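You operate a simulated robot arm through the tools that you are given. There is no shell and no other tool.

You run a simulated robot arm. Do the job below in one go: nothing can be reset, and whatever is moved stays where it is left.

Task
Run the bearing in the checker and feed it the grease that the display asks.
Fine: RUN with the cover closed, open the cover, move the bearing to the grease cup, lid on, FEED; leave it in the cup under the lid.

The check looks at the end state, three seconds after you hand in, the way a careful person would. Anything else that was tipped, shoved, dropped, spilled or broken makes it a failure. A push-on lid holds only when it is set on centred and level and pressed home; a screw cap is set on level and turned clockwise until tight.

Robot
A 6-joint arm with a two-finger parallel gripper, fixed in place. Base frame: the origin is at the foot of the arm, x ahead of it, y to its left, z up; the work surface is at about z = 790. Lengths are in mm, angles in degrees, forces in N, time in s.
With the tool pointing down near the work surface it reaches from about 240 to 640 mm from the base axis. Its first joint turns from -66.0 to 66.0 degrees. Payload 2.7 kg.
The tool frame sits at the grasp point between the pads (the TCP): z along the fingers, y along the line on which they close. The tips reach 23 mm beyond it. Largest opening 94 mm; finger width 38, thickness 10; the body of the gripper, 54 by 96 mm, starts 39 mm behind the TCP.
Orientation is told as [roll, pitch, yaw] about the base's x, y, z axes, in that order, counted from this pose: with the fingers straight down and closing along the base's y, the tool's x points along the base's -x, its y along +y and its z along -z.

Tools
- The arm moves only by the tool jog_arm. Its arguments are lists of equal length, an entry for each row: "travel": the shift along the tool's x, y, z in mm, a list of three; "delta_rot": the turn, a rotation vector about the tool's x, y, z in degrees, a list of three; "jaw": the finger opening in mm, from 0 to 94. In form: {"travel": [[tx, ty, tz], ...], "delta_rot": [[wx, wy, wz], ...], "jaw": [jaw, ...]}. A call has 1 to 20 rows; each row is the pose to reach, as a shift and turn from the pose commanded when the call began, along the tool's axes at that moment. A row lasts 0.2 s, in which the tool goes at most 50 mm and 8.6 degrees; a call with a longer step from one row to the next is refused whole, and so is a gripper value outside its range. Where a pose cannot be reached the arm comes as near as it can. A force on the tool above 70 N (or 10 N above the force at the start of the call, whichever is more), or a blocked arm, ends the call early, and 0.2 s more pass. Each finger travels about 45 mm/s and halts on what it meets, pressing with about 39 N; the grip force reading is that of the motor and also rises with nothing between the fingers. The clock runs only during rows and for 0.2 s after the last one: add rows that repeat a pose to give the fingers time. The reply holds the time, the measured pose of the TCP, the force on the tool along the base axes, the opening and the grip force, in the units named above and with some noise, with the torque about the TCP (base axes, N m) and any sound that the robot's microphone picked up.
- Cameras (640 x 400 px; columns grow to the right, rows downward): "scene" is fixed at [79.3, -437.3, 1382.3]; the picture's right is [0.72, -0.70, 0.00], its down [-0.40, -0.41, -0.82] and it looks along [0.57, 0.59, -0.57] (base axes); focal length 348 px, centre (320, 200). "wrist" rides on the gripper at [86, 16, -74] in the tool frame; the picture's right is [-0.18, 0.98, 0.00], its down [-0.58, -0.11, -0.81] and it looks along [-0.79, -0.15, 0.59] (tool axes); focal length 243 px, centre (320, 200). There is no depth. A picture from a camera that has moved, and an enlarged one, comes with that camera's place and axes in the base frame and with its lens. The place of the scene camera against the robot may be out by one fixed shift of up to 25 mm in any direction.
- snapshot(camera): a new picture of that camera. It takes no simulated time.
- inspect(camera, box): a new picture of the part [left, top, right, bottom] of that camera's present view, enlarged. It takes no simulated time.
- hand_in(): hands the job in; it is judged then, once.

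Nothing tells you positions but the pictures and the camera data. Unless the task says otherwise, let go and move clear before handing in.

The tools are called as a command line: name --argument value ..., lists and objects as JSON in quotes. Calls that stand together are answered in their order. jog_arm: Moves the arm, as the interface text tells. Its arguments: {"type":"object","properties":{"travel":{"type":"array"},"delta_rot":{"type":"array"},"jaw":{"type":"array"}},"required":["travel","delta_rot","jaw"]} The other tools are called the same way: snapshot (camera) takes a picture; inspect (camera, box) takes an enlarged picture of a part of a camera's view; hand_in () hands the job in.

At the start:

```text
t: 0.0
ee_pos: [315.6, -115.0, 1124.6]
tool_rot: [0.0, 0.1, 0.1]
ft_force: [-0.8, -0.3, -0.1]
torque: [-0.01, -0.01, -0.02]
opening: 93.7
grip_force: 0.0
```

scene: 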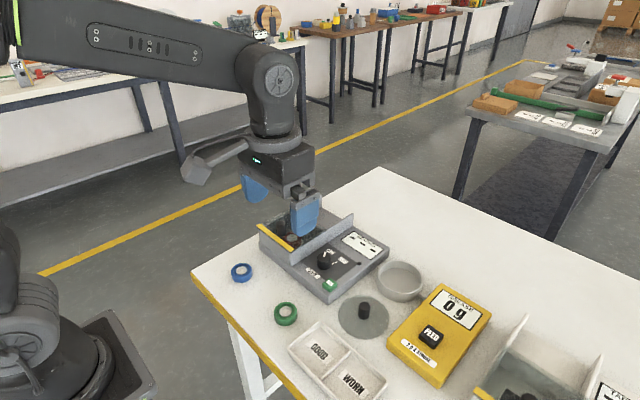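
wrist: 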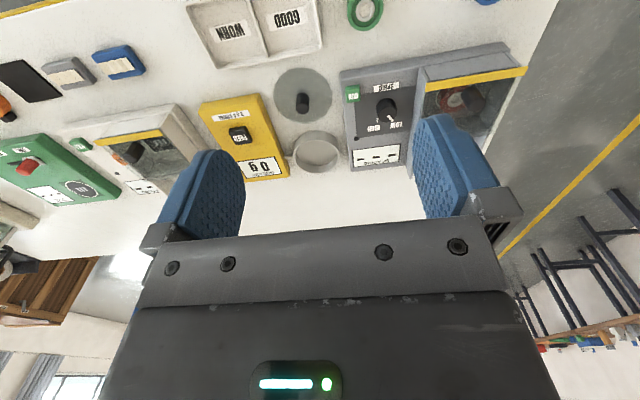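

The bench shows a grey checker with a clear cover, a cup, a lid with a knob, a yellow grease feeder, and loose bearings and trays. I'll take closer looks first.

inspect --camera "scene" --box '[220, 180, 420, 305]'

inspect --camera "scene" --box '[320, 240, 520, 365]'

inspect --camera "wrist" --box '[180, 0, 540, 225]'

inspect --camera "scene" --box '[440, 275, 640, 400]'

inspect --camera "wrist" --box '[0, 20, 240, 240]'

```text
3.20 times, centred on (320, 242) of scene
camera zoom: at [79.3, -437.3, 1382.3], right [0.72, -0.7, 0.0], down [-0.4, -0.41, -0.82], along [0.57, 0.59, -0.57], focal length 1113 px, centre (320, 64)
```

zoom: 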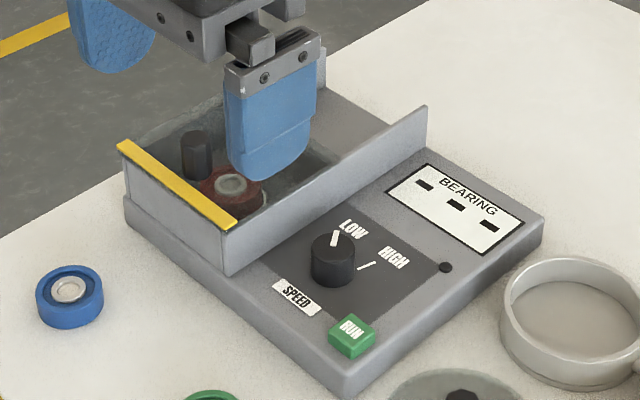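

```text
3.20 times, centred on (420, 302) of scene
camera zoom: at [79.3, -437.3, 1382.3], right [0.72, -0.7, 0.0], down [-0.4, -0.41, -0.82], along [0.57, 0.59, -0.57], focal length 1113 px, centre (0, -128)
```

zoom: 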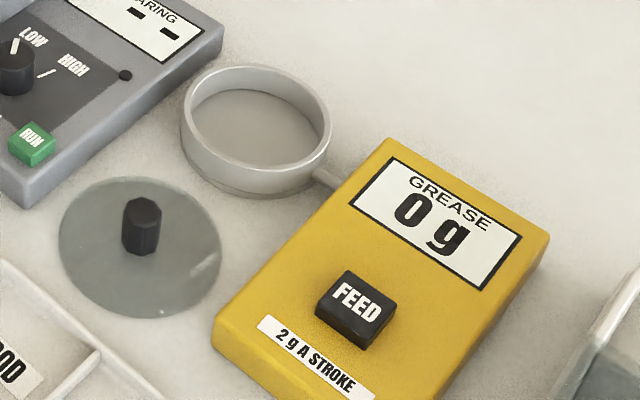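

```text
1.78 times, centred on (360, 112) of wrist
camera zoom: at [230.0, -99.1, 1200.8], right [0.18, 0.98, 0.0], down [0.58, -0.11, 0.81], along [0.79, -0.15, -0.59], focal length 431 px, centre (249, 356)
```

zoom: 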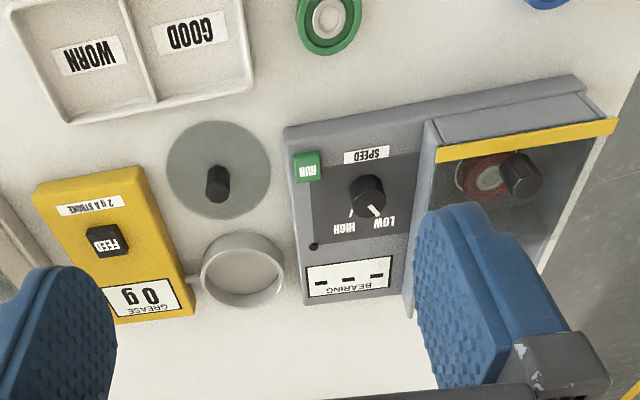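

```text
3.20 times, centred on (540, 338) of scene
camera zoom: at [79.3, -437.3, 1382.3], right [0.72, -0.7, 0.0], down [-0.4, -0.41, -0.82], along [0.57, 0.59, -0.57], focal length 1113 px, centre (-384, -240)
```

zoom: 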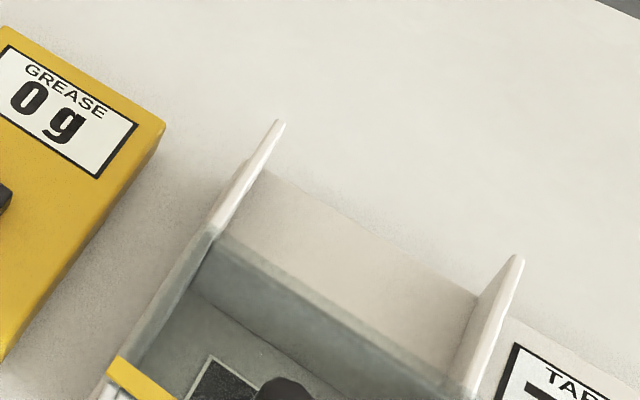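

```text
1.82 times, centred on (120, 130) of wrist
camera zoom: at [230.0, -99.1, 1200.8], right [0.18, 0.98, 0.0], down [0.58, -0.11, 0.81], along [0.79, -0.15, -0.59], focal length 441 px, centre (684, 327)
```

zoom: 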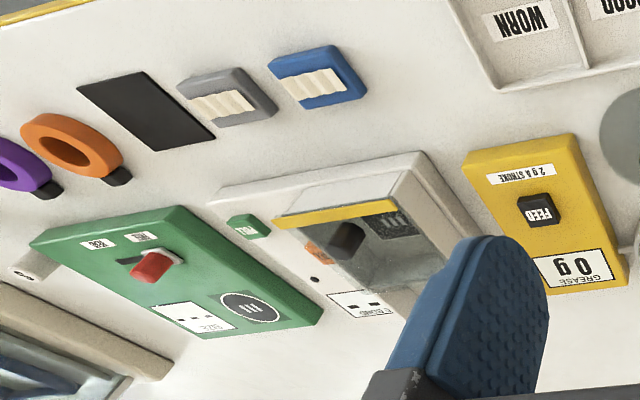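

The wrist view shows the checker roughly around x 420–560, with its bay on the +y side. I'll move over it high up and tilt the camera down for a proper look.

jog_arm --travel '[[0, 40, -10], [0, 80, -20], [0, 120, -25], [0, 150, -25], [0, 150, -25]]' --delta_rot '[[0, 7, 0], [0, 14, 0], [0, 21, 0], [0, 28, 0], [0, 28, 0]]' --jaw '[94, 94, 94, 94, 94]'

snapshot --camera "wrist"

snapshot --camera "scene"

```text
t: 1.2
ee_pos: [316.2, 35.5, 1152.7]
tool_rot: [0.0, 28.1, 0.0]
ft_force: [-0.4, -0.1, -0.6]
torque: [0.02, -0.01, 0.03]
opening: 93.9
grip_force: 0.1
```

```text
taken
camera wrist: at [275.4, 51.0, 1258.9], right [0.16, 0.98, -0.09], down [0.89, -0.11, 0.44], along [0.42, -0.15, -0.9], focal length 243 px, centre (320, 200)
```

wrist: 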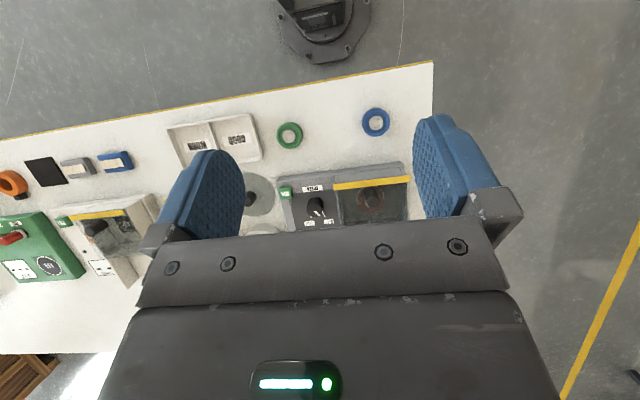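

```text
taken
```

scene: 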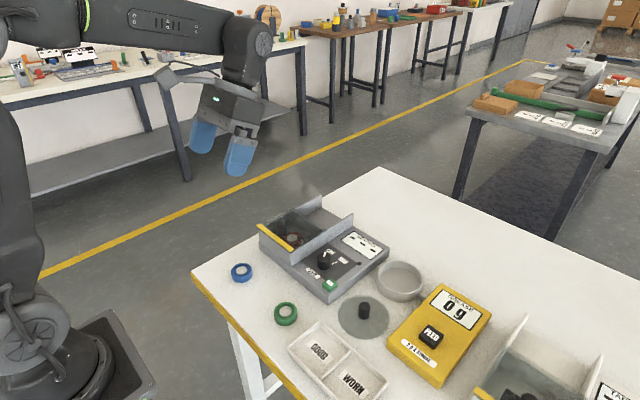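

inspect --camera "scene" --box '[245, 180, 405, 280]'

inspect --camera "wrist" --box '[230, 130, 430, 250]'

inspect --camera "scene" --box '[280, 240, 440, 340]'

inspect --camera "wrist" --box '[150, 90, 410, 240]'

```text
4.00 times, centred on (325, 230) of scene
camera zoom: at [79.3, -437.3, 1382.3], right [0.72, -0.7, 0.0], down [-0.4, -0.41, -0.82], along [0.57, 0.59, -0.57], focal length 1391 px, centre (300, 80)
```

zoom: 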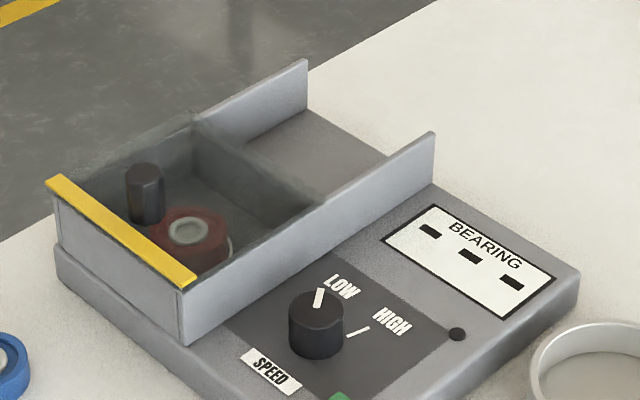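

```text
3.20 times, centred on (330, 190) of wrist
camera zoom: at [275.4, 51.0, 1258.9], right [0.16, 0.98, -0.09], down [0.89, -0.11, 0.44], along [0.42, -0.15, -0.9], focal length 776 px, centre (288, 232)
```

zoom: 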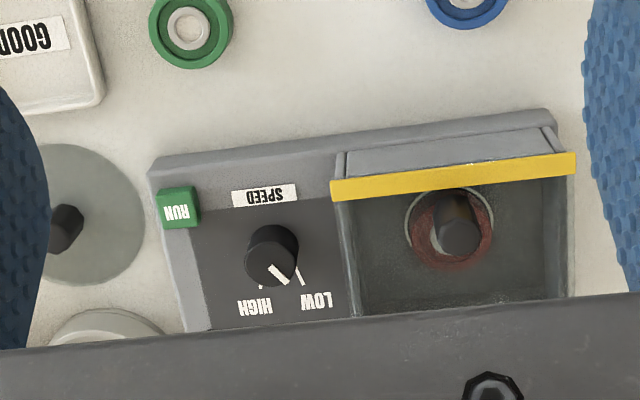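

```text
4.00 times, centred on (360, 290) of scene
camera zoom: at [79.3, -437.3, 1382.3], right [0.72, -0.7, 0.0], down [-0.4, -0.41, -0.82], along [0.57, 0.59, -0.57], focal length 1391 px, centre (160, -160)
```

zoom: 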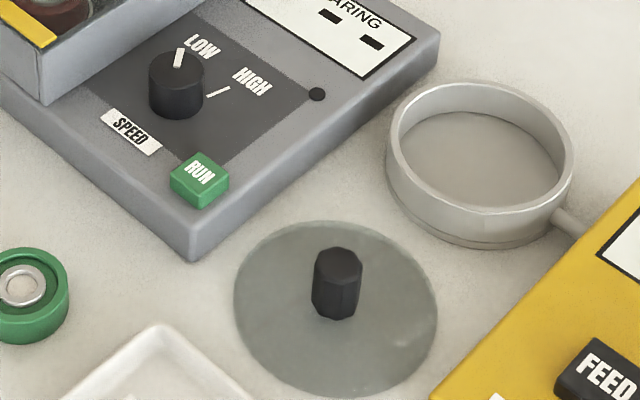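

```text
2.46 times, centred on (280, 165) of wrist
camera zoom: at [275.4, 51.0, 1258.9], right [0.16, 0.98, -0.09], down [0.89, -0.11, 0.44], along [0.42, -0.15, -0.9], focal length 597 px, centre (418, 286)
```

zoom: 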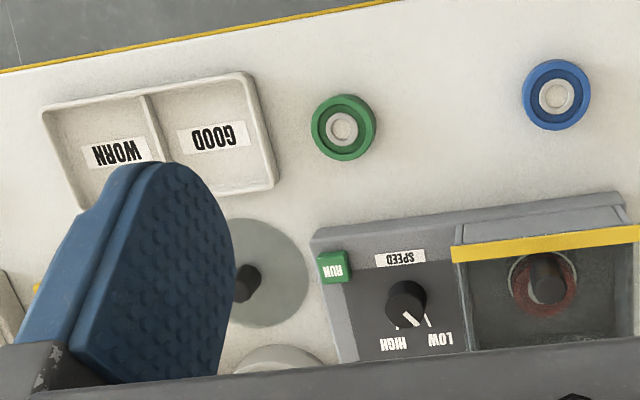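

The speed pointer reads LOW, and the cover looks like a clear slider with a black knob, closed at the front and able to slide back (+x) along the rails. I'll move closer to triangulate everything accurately.

jog_arm --travel '[[-30, -3, 21], [-60, -6, 42], [-90, -9, 63], [-120, -12, 84], [-150.6, -15, 104.5], [-150.6, -15, 104.5]]' --delta_rot '[[0, -6, 0], [0, -12, 0], [0, -18, 0], [0, -24, 0], [0, -28, 0], [0, -28, 0]]' --jaw '[94, 94, 94, 94, 94, 94]'

snapshot --camera "wrist"

inspect --camera "wrist" --box '[160, 0, 480, 200]'

```text
t: 2.6
ee_pos: [401.4, 21.3, 986.4]
tool_rot: [0.0, -0.1, 0.0]
ft_force: [-0.2, -0.3, 0.2]
torque: [0.01, -0.02, -0.01]
opening: 94.0
grip_force: 0.0
```

```text
taken
camera wrist: at [314.9, 36.9, 1061.4], right [0.18, 0.98, 0.0], down [0.58, -0.11, 0.81], along [0.79, -0.15, -0.59], focal length 243 px, centre (320, 200)
```

wrist: 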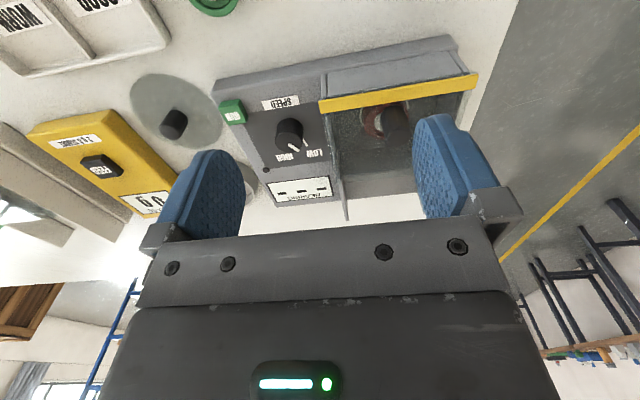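

```text
2.00 times, centred on (320, 100) of wrist
camera zoom: at [314.9, 36.9, 1061.4], right [0.18, 0.98, 0.0], down [0.58, -0.11, 0.81], along [0.79, -0.15, -0.59], focal length 485 px, centre (320, 400)
```

zoom: 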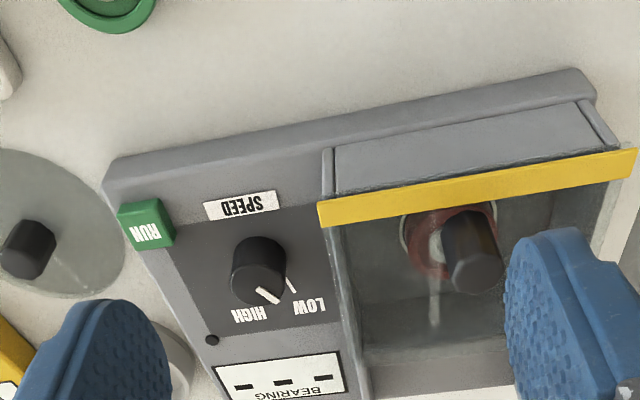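

RUN's top comes out at about (458, -86, 825), and the cover knob's top at about (466, 80, 887). I'll close the fingers and hover above RUN.

jog_arm --travel '[[-20, -40, 0], [-40, -80, 0], [-56.6, -107.8, 20], [-56.6, -107.8, 60], [-56.6, -107.8, 100], [-56.6, -107.8, 126], [-56.6, -107.8, 126]]' --delta_rot '[[0, 0, 0], [0, 0, 0], [0, 0, 0], [0, 0, 0], [0, 0, 0], [0, 0, 0], [0, 0, 0]]' --jaw '[70, 50, 30, 10, 0, 0, 0]'

snapshot --camera "scene"

inspect --camera "scene" --box '[260, 200, 420, 300]'

snapshot --camera "wrist"

```text
t: 4.2
ee_pos: [456.5, -88.5, 861.6]
tool_rot: [0.1, -0.1, 0.0]
ft_force: [0.7, 0.8, -0.7]
torque: [0.0, 0.0, 0.0]
opening: 0.0
grip_force: 38.9
```

```text
taken
```

scene: 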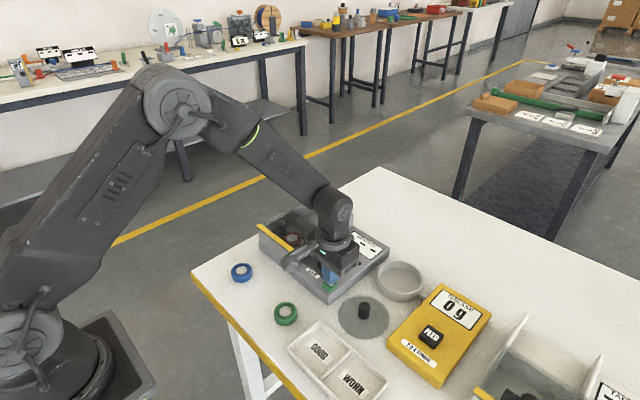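

```text
4.00 times, centred on (340, 250) of scene
camera zoom: at [79.3, -437.3, 1382.3], right [0.72, -0.7, 0.0], down [-0.4, -0.41, -0.82], along [0.57, 0.59, -0.57], focal length 1391 px, centre (240, 0)
```

zoom: 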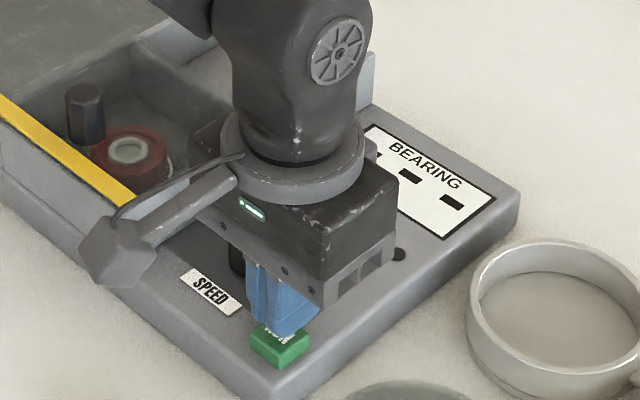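

```text
taken
camera wrist: at [372.1, -71.9, 936.6], right [0.18, 0.98, 0.0], down [0.58, -0.11, 0.81], along [0.79, -0.15, -0.59], focal length 243 px, centre (320, 200)
```

wrist: 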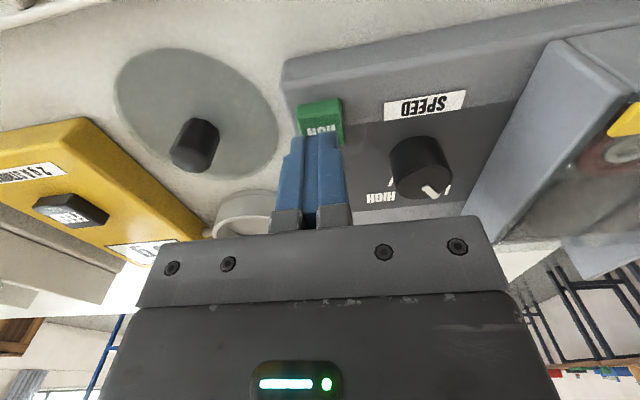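

The fingers are centred over the green RUN button. I'll press down gently in small steps.

jog_arm --travel '[[0, 0, 6], [0, 0, 10], [0, 0, 12], [0, 0, 14], [0, 0, 16], [0, 0, 17]]' --delta_rot '[[0, 0, 0], [0, 0, 0], [0, 0, 0], [0, 0, 0], [0, 0, 0], [0, 0, 0]]' --jaw '[0, 0, 0, 0, 0, 0]'

inspect --camera "scene" --box '[260, 200, 420, 300]'

```text
t: 5.6
ee_pos: [457.0, -87.1, 846.0]
tool_rot: [-0.1, -0.1, -0.1]
ft_force: [-5.8, 1.4, 17.6]
torque: [0.02, 0.16, 0.02]
opening: 0.1
grip_force: 38.6
heard: click
```

```text
4.00 times, centred on (340, 250) of scene
camera zoom: at [78.9, -437.3, 1382.4], right [0.72, -0.7, 0.0], down [-0.4, -0.41, -0.82], along [0.57, 0.59, -0.57], focal length 1391 px, centre (240, 0)
```

zoom: 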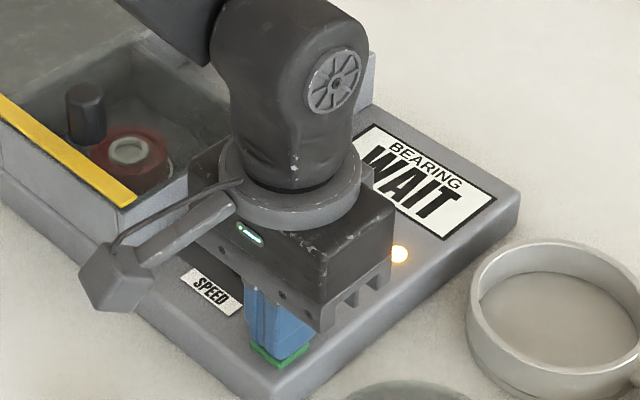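

The button clicked and the display now says WAIT. I'll lift off and wait for the reading.

jog_arm --travel '[[0, 0, -20], [0, 0, -60], [0, 0, -100], [0, 0, -130], [0, 0, -130], [0, 0, -130]]' --delta_rot '[[0, 0, 0], [0, 0, 0], [0, 0, 0], [0, 0, 0], [0, 0, 0], [0, 0, 0]]' --jaw '[0, 0, 0, 0, 0, 0]'

inspect --camera "scene" --box '[260, 200, 420, 300]'

snapshot --camera "wrist"

```text
t: 7.0
ee_pos: [456.0, -87.3, 975.0]
tool_rot: [0.0, 0.0, 0.1]
ft_force: [-0.3, -0.5, 0.4]
torque: [-0.01, 0.01, 0.01]
opening: 0.1
grip_force: 39.1
```

```text
4.00 times, centred on (340, 250) of scene
camera zoom: at [79.3, -437.3, 1382.3], right [0.72, -0.7, 0.0], down [-0.4, -0.41, -0.82], along [0.57, 0.59, -0.57], focal length 1391 px, centre (240, 0)
```

zoom: 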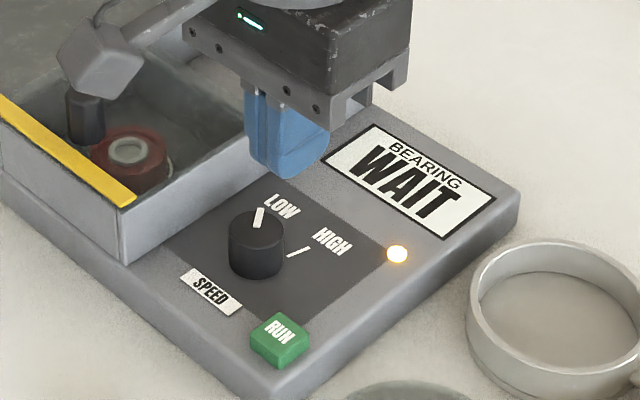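

```text
taken
camera wrist: at [370.4, -71.9, 1049.1], right [0.18, 0.98, 0.0], down [0.58, -0.11, 0.81], along [0.79, -0.15, -0.59], focal length 243 px, centre (320, 200)
```

wrist: 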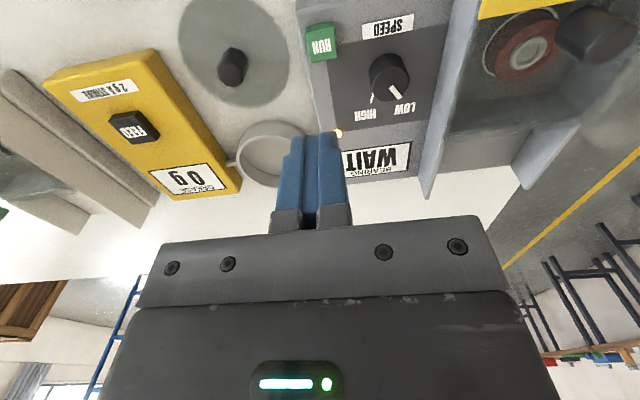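

Still WAIT. While it runs I'll move back to view the lid, cup and feeder.

jog_arm --travel '[[30, -30, -10], [60, -60, -20], [60, -90, -20], [60, -90, -20], [60, -90, -20], [60, -90, -20], [60, -90, -20], [60, -90, -20]]' --delta_rot '[[0, 0, 0], [0, 0, 0], [0, 0, 0], [0, 0, 0], [0, 0, 0], [0, 0, 0], [0, 0, 0], [0, 0, 0]]' --jaw '[0, 0, 0, 0, 0, 0, 0, 0]'

inspect --camera "scene" --box '[260, 200, 420, 300]'

snapshot --camera "wrist"

inspect --camera "wrist" --box '[120, 40, 440, 240]'

```text
t: 8.8
ee_pos: [397.0, -176.2, 995.5]
tool_rot: [0.0, 0.0, -0.1]
ft_force: [-0.2, -0.3, 1.4]
torque: [0.01, 0.01, 0.01]
opening: 0.3
grip_force: 39.5
```

```text
4.00 times, centred on (340, 250) of scene
camera zoom: at [79.3, -437.3, 1382.3], right [0.72, -0.7, 0.0], down [-0.4, -0.41, -0.82], along [0.57, 0.59, -0.57], focal length 1391 px, centre (240, 0)
```

zoom: 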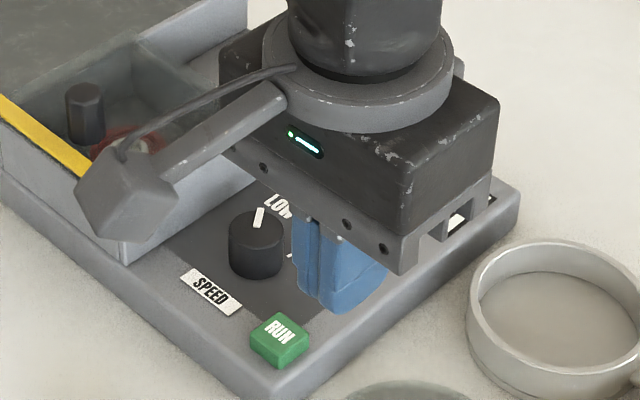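

```text
taken
camera wrist: at [310.2, -160.6, 1070.7], right [0.18, 0.98, 0.0], down [0.58, -0.11, 0.81], along [0.79, -0.15, -0.59], focal length 243 px, centre (320, 200)
```

wrist: 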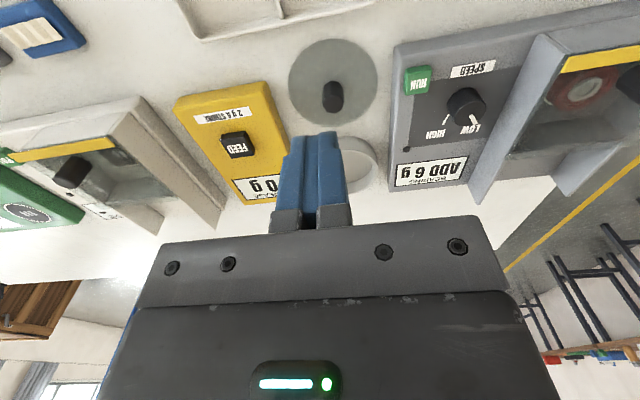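

```text
2.00 times, centred on (280, 140) of wrist
camera zoom: at [310.2, -160.6, 1070.7], right [0.18, 0.98, 0.0], down [0.58, -0.11, 0.81], along [0.79, -0.15, -0.59], focal length 485 px, centre (400, 320)
```

zoom: 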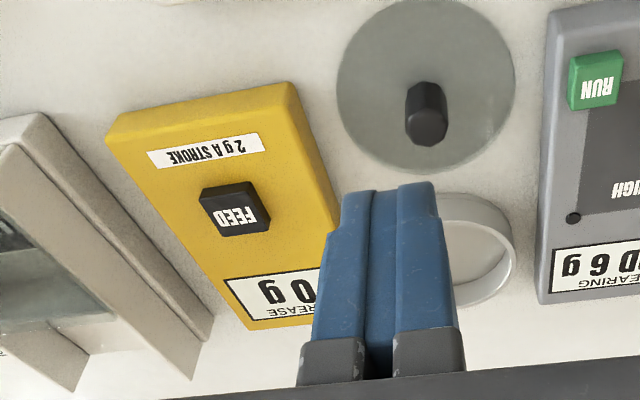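

The display seems to read "ADD 6 g", which would be three 2 g strokes. I'll move over to the cover knob and verify the reading on the way.

jog_arm --travel '[[0, 45, -5], [0, 90, -5], [0, 135, -5], [-10, 180, -5], [-20, 225, -5], [-30, 256, -5], [-30, 256, -5]]' --delta_rot '[[0, 0, 0], [0, 0, 0], [0, 0, 0], [0, 0, 0], [0, 0, 0], [0, 0, 0], [0, 0, 0]]' --jaw '[0, 0, 0, 10, 20, 30, 40]'

inspect --camera "scene" --box '[260, 200, 420, 300]'

inspect --camera "wrist" --box '[160, 0, 480, 200]'

snapshot --camera "wrist"

```text
t: 10.4
ee_pos: [426.9, 79.5, 1001.6]
tool_rot: [0.1, 0.0, 0.0]
ft_force: [-0.4, 0.2, 0.3]
torque: [0.03, -0.03, -0.01]
opening: 40.1
grip_force: 0.1
```

```text
4.00 times, centred on (340, 250) of scene
camera zoom: at [79.3, -437.3, 1382.3], right [0.72, -0.7, 0.0], down [-0.4, -0.41, -0.82], along [0.57, 0.59, -0.57], focal length 1391 px, centre (240, 0)
```

zoom: 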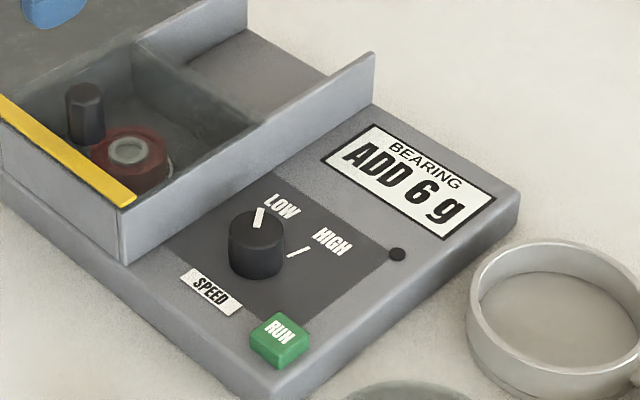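

```text
2.00 times, centred on (320, 100) of wrist
camera zoom: at [341.0, 95.5, 1076.2], right [0.18, 0.98, 0.0], down [0.58, -0.11, 0.81], along [0.79, -0.15, -0.59], focal length 485 px, centre (320, 400)
```

zoom: 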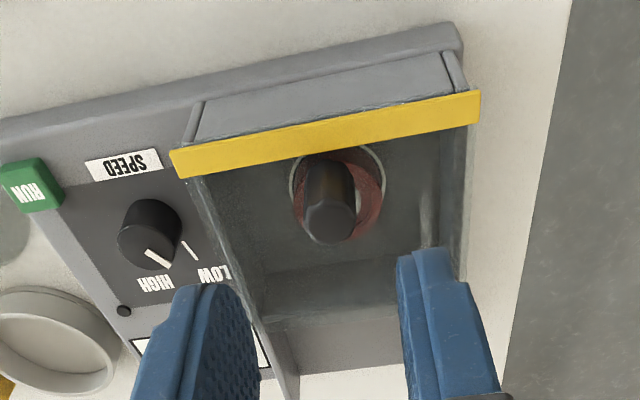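

```text
taken
camera wrist: at [341.0, 95.5, 1076.2], right [0.18, 0.98, 0.0], down [0.58, -0.11, 0.81], along [0.79, -0.15, -0.59], focal length 243 px, centre (320, 200)
```

wrist: 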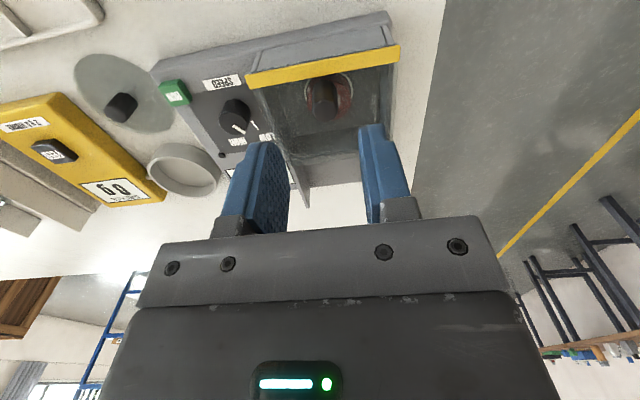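

The display confirms ADD 6 g, and the cover knob is at about (465.5, 79) with its top near z 887. I'll come down over the knob.

jog_arm --travel '[[-20, 0, 20], [-38.6, 0, 50], [-38.6, 0, 80], [-38.6, 0, 90], [-38.6, 0, 90]]' --delta_rot '[[0, 0, 0], [0, 0, 0], [0, 0, 0], [0, 0, 0], [0, 0, 0]]' --jaw '[50, 50, 50, 50, 50]'

snapshot --camera "wrist"

inspect --camera "scene" --box '[230, 160, 390, 260]'

```text
t: 11.6
ee_pos: [464.1, 78.5, 910.9]
tool_rot: [0.0, 0.0, 0.0]
ft_force: [0.0, 0.1, 0.5]
torque: [0.0, -0.01, -0.01]
opening: 50.1
grip_force: 0.3
```

```text
taken
camera wrist: at [378.8, 94.8, 984.5], right [0.18, 0.98, 0.0], down [0.58, -0.11, 0.81], along [0.79, -0.15, -0.59], focal length 243 px, centre (320, 200)
```

wrist: 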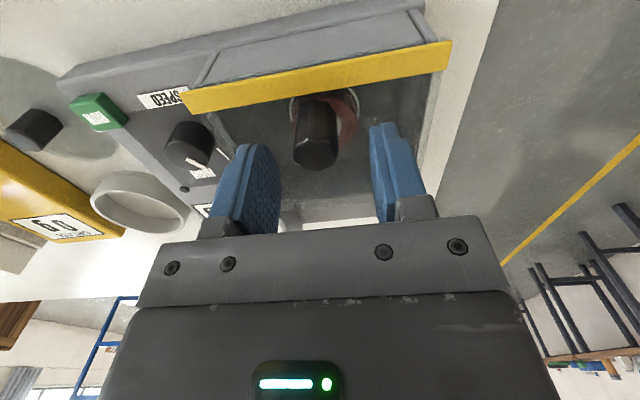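

```text
4.00 times, centred on (310, 210) of scene
camera zoom: at [79.3, -437.3, 1382.3], right [0.72, -0.7, 0.0], down [-0.4, -0.41, -0.82], along [0.57, 0.59, -0.57], focal length 1391 px, centre (360, 160)
```

zoom: 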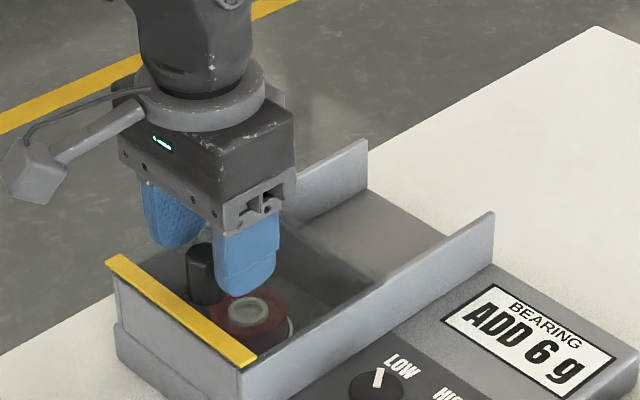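

The knob sits between the fingers at about (465, 77). I'll descend to grip height and close on it.

jog_arm --travel '[[-1, -1, 10], [-1, -1, 20], [-1, -1, 29], [-1, -1, 29], [-1, -1, 29], [-1, -1, 29], [-1, -1, 29]]' --delta_rot '[[0, 0, 0], [0, 0, 0], [0, 0, 0], [0, 0, 0], [0, 0, 0], [0, 0, 0], [0, 0, 0]]' --jaw '[50, 50, 50, 35, 20, 10, 10]'

inspect --camera "scene" --box '[230, 160, 390, 260]'

```text
t: 12.4
ee_pos: [474.1, 77.2, 893.0]
tool_rot: [0.1, -1.6, 0.1]
ft_force: [-0.6, -1.7, 4.2]
torque: [-0.12, 0.08, 0.05]
opening: 35.8
grip_force: 1.4
stopped in row 4: the force on the tool passed its limit at 80 N (the readings are from after the stop); the commanded pose is now the measured one
```

```text
4.00 times, centred on (310, 210) of scene
camera zoom: at [79.2, -437.4, 1382.3], right [0.72, -0.7, 0.0], down [-0.4, -0.41, -0.82], along [0.57, 0.59, -0.57], focal length 1391 px, centre (360, 160)
```

zoom: 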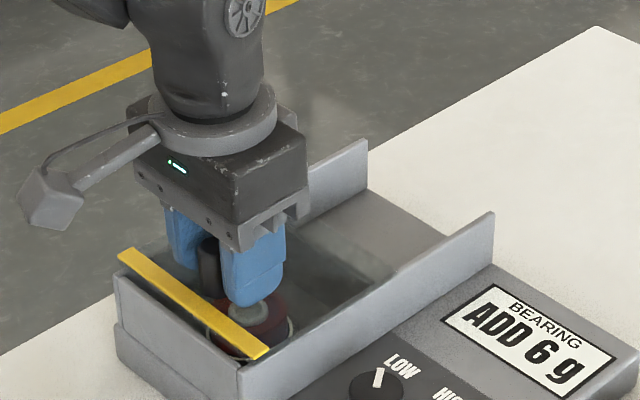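

The fingers touched something on the way down, and the cover moved slightly along its slide direction. I'll look before doing anything else.

snapshot --camera "wrist"

inspect --camera "wrist" --box '[160, 40, 480, 240]'

inspect --camera "scene" --box '[250, 195, 330, 245]'

```text
taken
camera wrist: at [386.1, 93.1, 964.7], right [0.18, 0.98, 0.01], down [0.56, -0.11, 0.82], along [0.81, -0.15, -0.57], focal length 243 px, centre (320, 200)
```

wrist: 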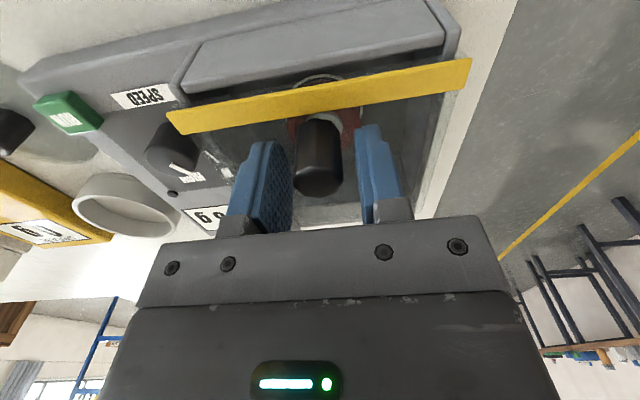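

```text
2.00 times, centred on (320, 140) of wrist
camera zoom: at [386.1, 93.1, 964.7], right [0.18, 0.98, 0.01], down [0.56, -0.11, 0.82], along [0.81, -0.15, -0.57], focal length 485 px, centre (320, 320)
```

zoom: 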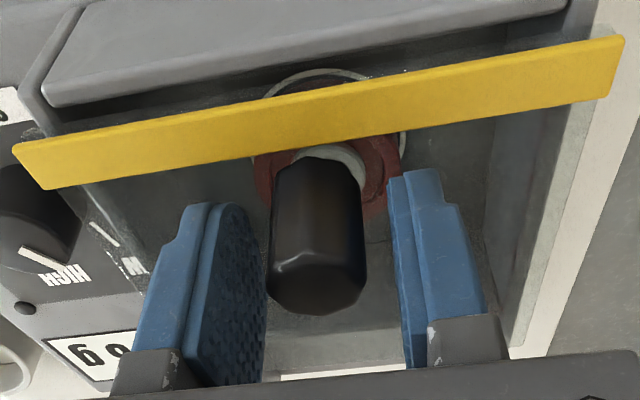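

```text
8.00 times, centred on (290, 220) of scene
camera zoom: at [79.2, -437.4, 1382.3], right [0.72, -0.7, 0.0], down [-0.4, -0.41, -0.82], along [0.57, 0.59, -0.57], focal length 2782 px, centre (560, 40)
```

zoom: 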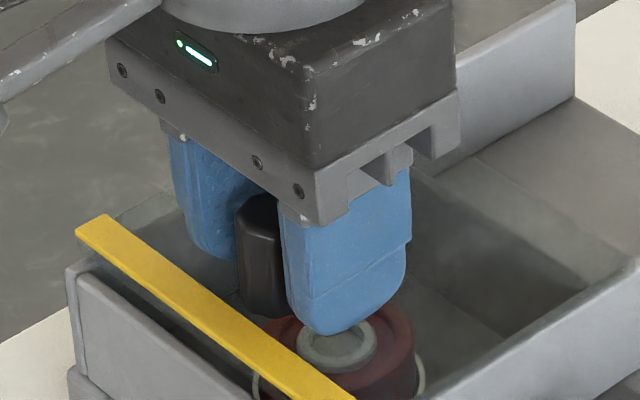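

The fingertips met the cover plate near z 860, and it slid about 10 mm open but is still seated. The knob is still between the fingers, so I'll level the tool, centre on it and close at this height.

jog_arm --travel '[[-2, -1, 0], [-3, -1, 0], [-3, -1, 0], [-3, -1, 0], [-3, -1, 0], [-3, -1, 0]]' --delta_rot '[[0, 1, 0], [0, 1.6, 0], [0, 1.6, 0], [0, 1.6, 0], [0, 1.6, 0], [0, 1.6, 0]]' --jaw '[36, 36, 28, 20, 12, 12]'

snapshot --camera "wrist"

inspect --camera "scene" --box '[230, 160, 390, 260]'

```text
t: 13.8
ee_pos: [478.0, 77.6, 891.8]
tool_rot: [0.3, 0.0, 0.2]
ft_force: [1.0, 12.4, 1.9]
torque: [-0.42, 0.09, 0.0]
opening: 21.7
grip_force: 45.2
```

```text
taken
camera wrist: at [390.9, 93.3, 966.7], right [0.18, 0.98, 0.0], down [0.58, -0.11, 0.81], along [0.79, -0.14, -0.59], focal length 243 px, centre (320, 200)
```

wrist: 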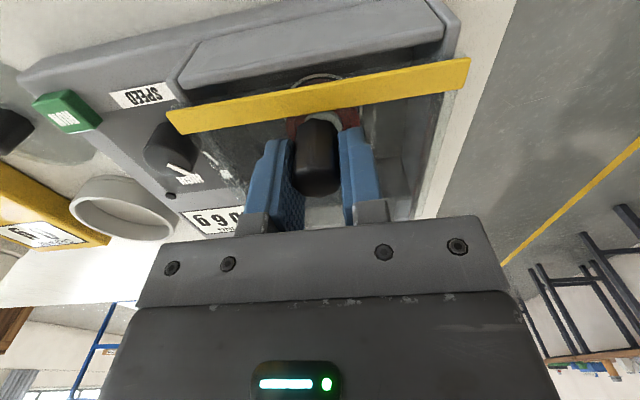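

```text
4.00 times, centred on (310, 210) of scene
camera zoom: at [79.3, -437.0, 1382.4], right [0.72, -0.7, 0.0], down [-0.4, -0.41, -0.82], along [0.57, 0.59, -0.57], focal length 1391 px, centre (360, 160)
```

zoom: 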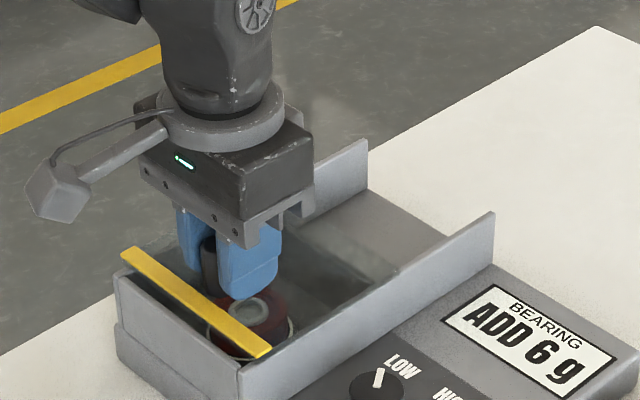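

The knob is gripped (21.7 mm). Now I'll slide the cover back along +x, gradually.

jog_arm --travel '[[0, 1, 0], [-5, 1.5, 0], [-12, 1.5, 0], [-19, 1.5, 0], [-26, 1.5, 0], [-33, 1.5, 0], [-40, 1.5, 0]]' --delta_rot '[[0, 0, 0], [0, 0, 0], [0, 0, 0], [0, 0, 0], [0, 0, 0], [0, 0, 0], [0, 0, 0]]' --jaw '[12, 12, 12, 12, 12, 12, 12]'

inspect --camera "scene" --box '[230, 160, 390, 260]'

```text
t: 15.4
ee_pos: [516.3, 78.9, 891.7]
tool_rot: [0.2, 0.2, 0.2]
ft_force: [-0.6, 5.3, -5.5]
torque: [-0.72, -0.98, -0.05]
opening: 22.3
grip_force: 44.9
```

```text
4.00 times, centred on (310, 210) of scene
camera zoom: at [79.4, -437.1, 1382.4], right [0.72, -0.7, 0.0], down [-0.4, -0.41, -0.82], along [0.57, 0.59, -0.57], focal length 1391 px, centre (360, 160)
```

zoom: 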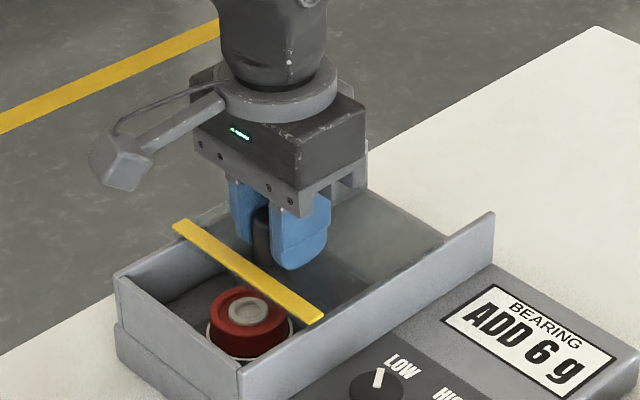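

The cover slides freely and the red bearing is being uncovered. I'll keep going until it is fully open.

jog_arm --travel '[[-10, 0, 0], [-20, 0, 0], [-30, 0, 0], [-40, 0, 0], [-50, 0, 0], [-60, 0, 0]]' --delta_rot '[[0, 0, 0], [0, 0, 0], [0, 0, 0], [0, 0, 0], [0, 0, 0], [0, 0, 0]]' --jaw '[12, 12, 12, 12, 12, 12]'

inspect --camera "scene" --box '[230, 160, 390, 260]'

snapshot --camera "wrist"

```text
t: 16.9
ee_pos: [572.6, 78.2, 891.7]
tool_rot: [0.0, 0.8, 0.0]
ft_force: [-34.1, -0.1, 4.9]
torque: [-0.58, 0.47, -0.01]
opening: 21.6
grip_force: 45.3
```

```text
4.00 times, centred on (310, 210) of scene
camera zoom: at [78.3, -437.3, 1382.4], right [0.72, -0.7, 0.0], down [-0.4, -0.41, -0.82], along [0.57, 0.59, -0.57], focal length 1391 px, centre (360, 160)
```

zoom: 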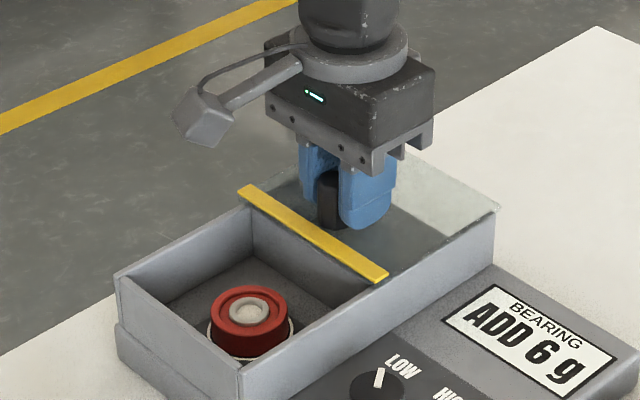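

```text
taken
camera wrist: at [487.7, 93.6, 968.1], right [0.18, 0.98, 0.0], down [0.59, -0.11, 0.8], along [0.78, -0.15, -0.6], focal length 243 px, centre (320, 200)
```

wrist: 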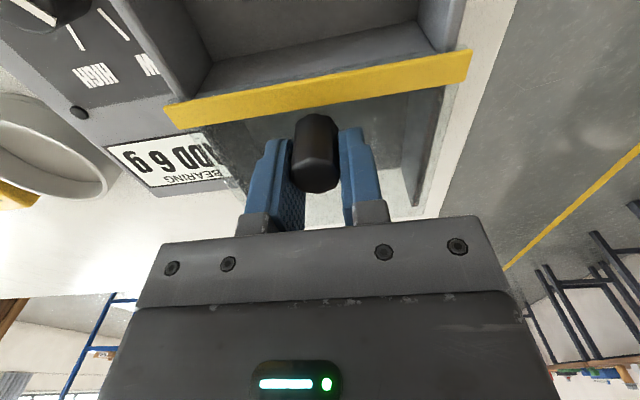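

The cover is fully open against its stop. I'll relax the push, release the knob and rise.

jog_arm --travel '[[3, 0, 0], [4, 0, 0], [4, 0, 0], [4, 0, 0], [4, 0, -10], [4, 0, -40], [4, 0, -80], [40, 0, -110], [80, 0, -110], [80, 0, -110]]' --delta_rot '[[0, 0, 0], [0, 0, 0], [0, 0, 0], [0, 0, 0], [0, 0, 0], [0, 0, 0], [0, 0, 0], [0, 0, 0], [0, 0, 0], [0, 0, 0]]' --jaw '[12, 25, 40, 44, 44, 44, 44, 30, 15, 0]'

snapshot --camera "wrist"

inspect --camera "scene" --box '[230, 160, 390, 260]'

```text
t: 19.1
ee_pos: [495.5, 77.6, 1002.2]
tool_rot: [0.1, 0.0, 0.2]
ft_force: [-0.5, 0.5, -0.5]
torque: [0.01, 0.03, 0.0]
opening: 0.0
grip_force: 21.4
```

```text
taken
camera wrist: at [409.2, 92.6, 1077.7], right [0.18, 0.98, 0.0], down [0.58, -0.11, 0.81], along [0.79, -0.15, -0.59], focal length 243 px, centre (320, 200)
```

wrist: 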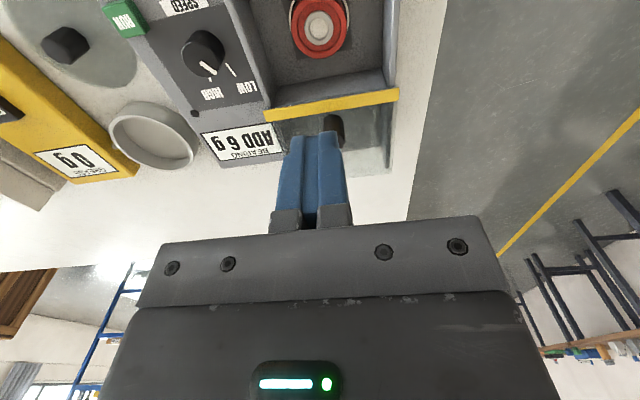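

```text
4.00 times, centred on (310, 210) of scene
camera zoom: at [79.3, -437.3, 1382.3], right [0.72, -0.7, 0.0], down [-0.4, -0.41, -0.82], along [0.57, 0.59, -0.57], focal length 1391 px, centre (360, 160)
```

zoom: 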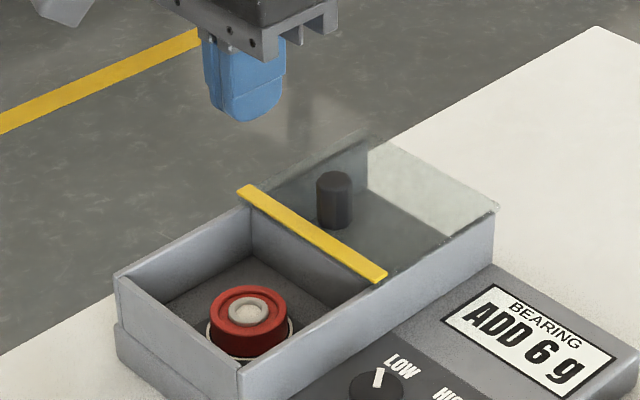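

The cover stays open. I'll back up to view the bearing, cup and lid together.

jog_arm --travel '[[40, -20, 0], [70, -60, 0], [70, -90, 0], [70, -90, 0]]' --delta_rot '[[0, 0, 0], [0, 0, 0], [0, 0, 0], [0, 0, 0]]' --jaw '[0, 0, 0, 0]'

inspect --camera "wrist" --box '[300, 0, 480, 112]'

inspect --camera "wrist" --box '[130, 60, 310, 172]'

snapshot --camera "wrist"

```text
t: 20.1
ee_pos: [427.4, -11.7, 1002.7]
tool_rot: [0.1, 0.1, 0.1]
ft_force: [0.5, 0.2, -0.1]
torque: [0.01, 0.01, 0.03]
opening: 0.0
grip_force: 38.9
```

```text
3.56 times, centred on (390, 56) of wrist
camera zoom: at [341.8, 3.6, 1077.4], right [0.18, 0.98, 0.0], down [0.58, -0.11, 0.81], along [0.79, -0.15, -0.59], focal length 863 px, centre (71, 712)
```

zoom: 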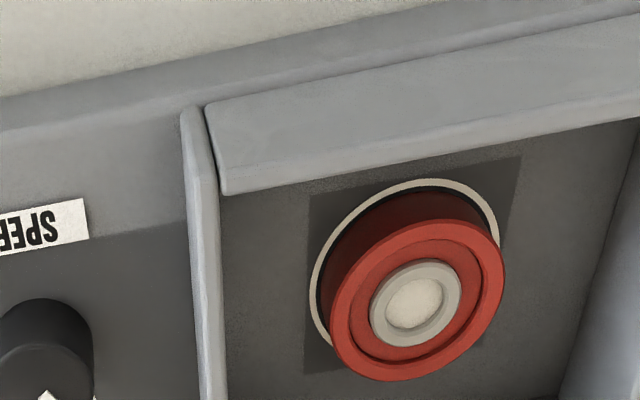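

```text
3.56 times, centred on (220, 116) of wrist
camera zoom: at [341.8, 3.6, 1077.4], right [0.18, 0.98, 0.0], down [0.58, -0.11, 0.81], along [0.79, -0.15, -0.59], focal length 863 px, centre (676, 499)
```

zoom: 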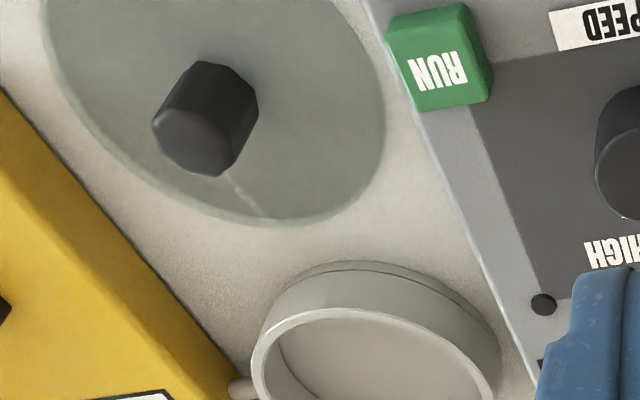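

```text
taken
camera wrist: at [341.8, 3.6, 1077.4], right [0.18, 0.98, 0.0], down [0.58, -0.11, 0.81], along [0.79, -0.15, -0.59], focal length 243 px, centre (320, 200)
```

wrist: 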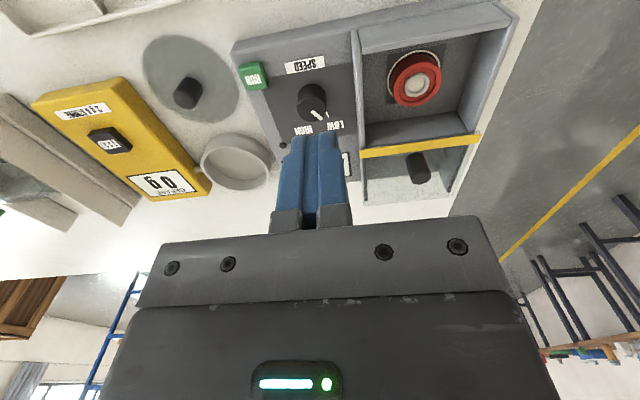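

The bearing's top is at (488, 78, 835), about 50 mm across and 20 mm tall. I need an accurate fix on the cup now.

inspect --camera "wrist" --box '[170, 105, 330, 205]'

inspect --camera "scene" --box '[330, 240, 490, 340]'

```text
4.00 times, centred on (250, 155) of wrist
camera zoom: at [341.8, 3.6, 1077.4], right [0.18, 0.98, 0.0], down [0.58, -0.11, 0.81], along [0.79, -0.15, -0.59], focal length 970 px, centre (600, 380)
```

zoom: 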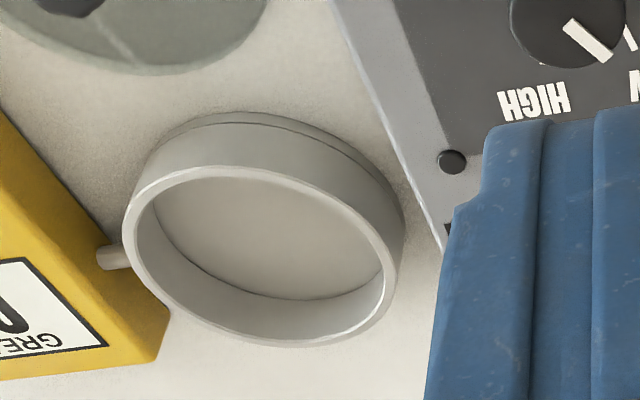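

```text
4.00 times, centred on (410, 290) of scene
camera zoom: at [79.3, -437.3, 1382.3], right [0.72, -0.7, 0.0], down [-0.4, -0.41, -0.82], along [0.57, 0.59, -0.57], focal length 1391 px, centre (-40, -160)
```

zoom: 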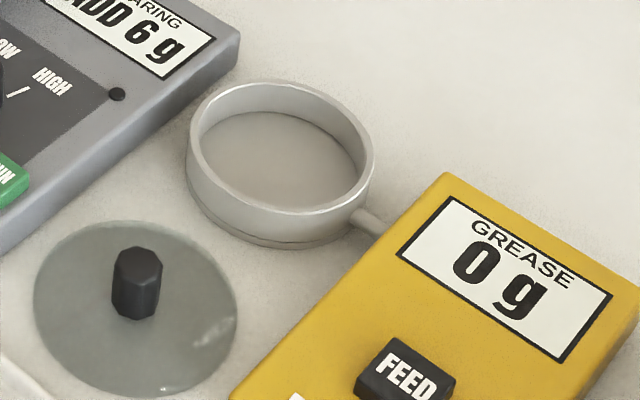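

The cup is near (587, -175), with its rim around z 814. I'll take two nearer views to pin it down.

jog_arm --travel '[[-35, -30, 20], [-72, -68, 50], [-72, -68, 72], [-72, -68, 72]]' --delta_rot '[[0, 0, 0], [0, 0, 0], [0, 0, 0], [0, 0, 0]]' --jaw '[0, 0, 0, 0]'

snapshot --camera "wrist"

inspect --camera "wrist" --box '[100, 60, 340, 210]'

```text
refused: row 1 steps farther than a row can; nothing moved
```

```text
taken
camera wrist: at [341.8, 3.6, 1077.4], right [0.18, 0.98, 0.0], down [0.58, -0.11, 0.81], along [0.79, -0.15, -0.59], focal length 243 px, centre (320, 200)
```

wrist: 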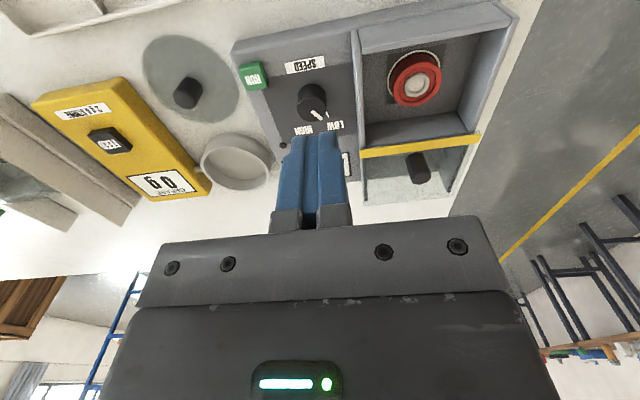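

```text
2.67 times, centred on (220, 135) of wrist
camera zoom: at [341.8, 3.6, 1077.4], right [0.18, 0.98, 0.0], down [0.58, -0.11, 0.81], along [0.79, -0.15, -0.59], focal length 647 px, centre (587, 373)
```

zoom: 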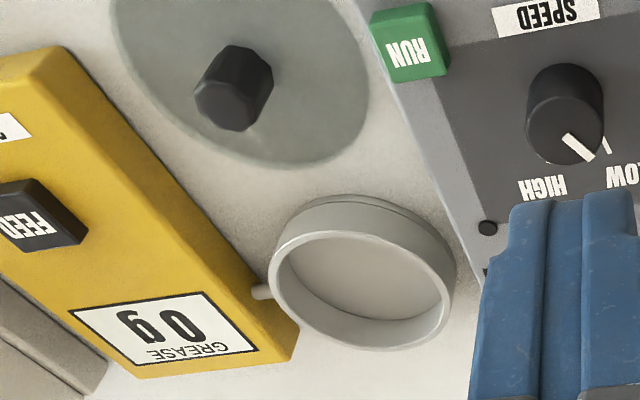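

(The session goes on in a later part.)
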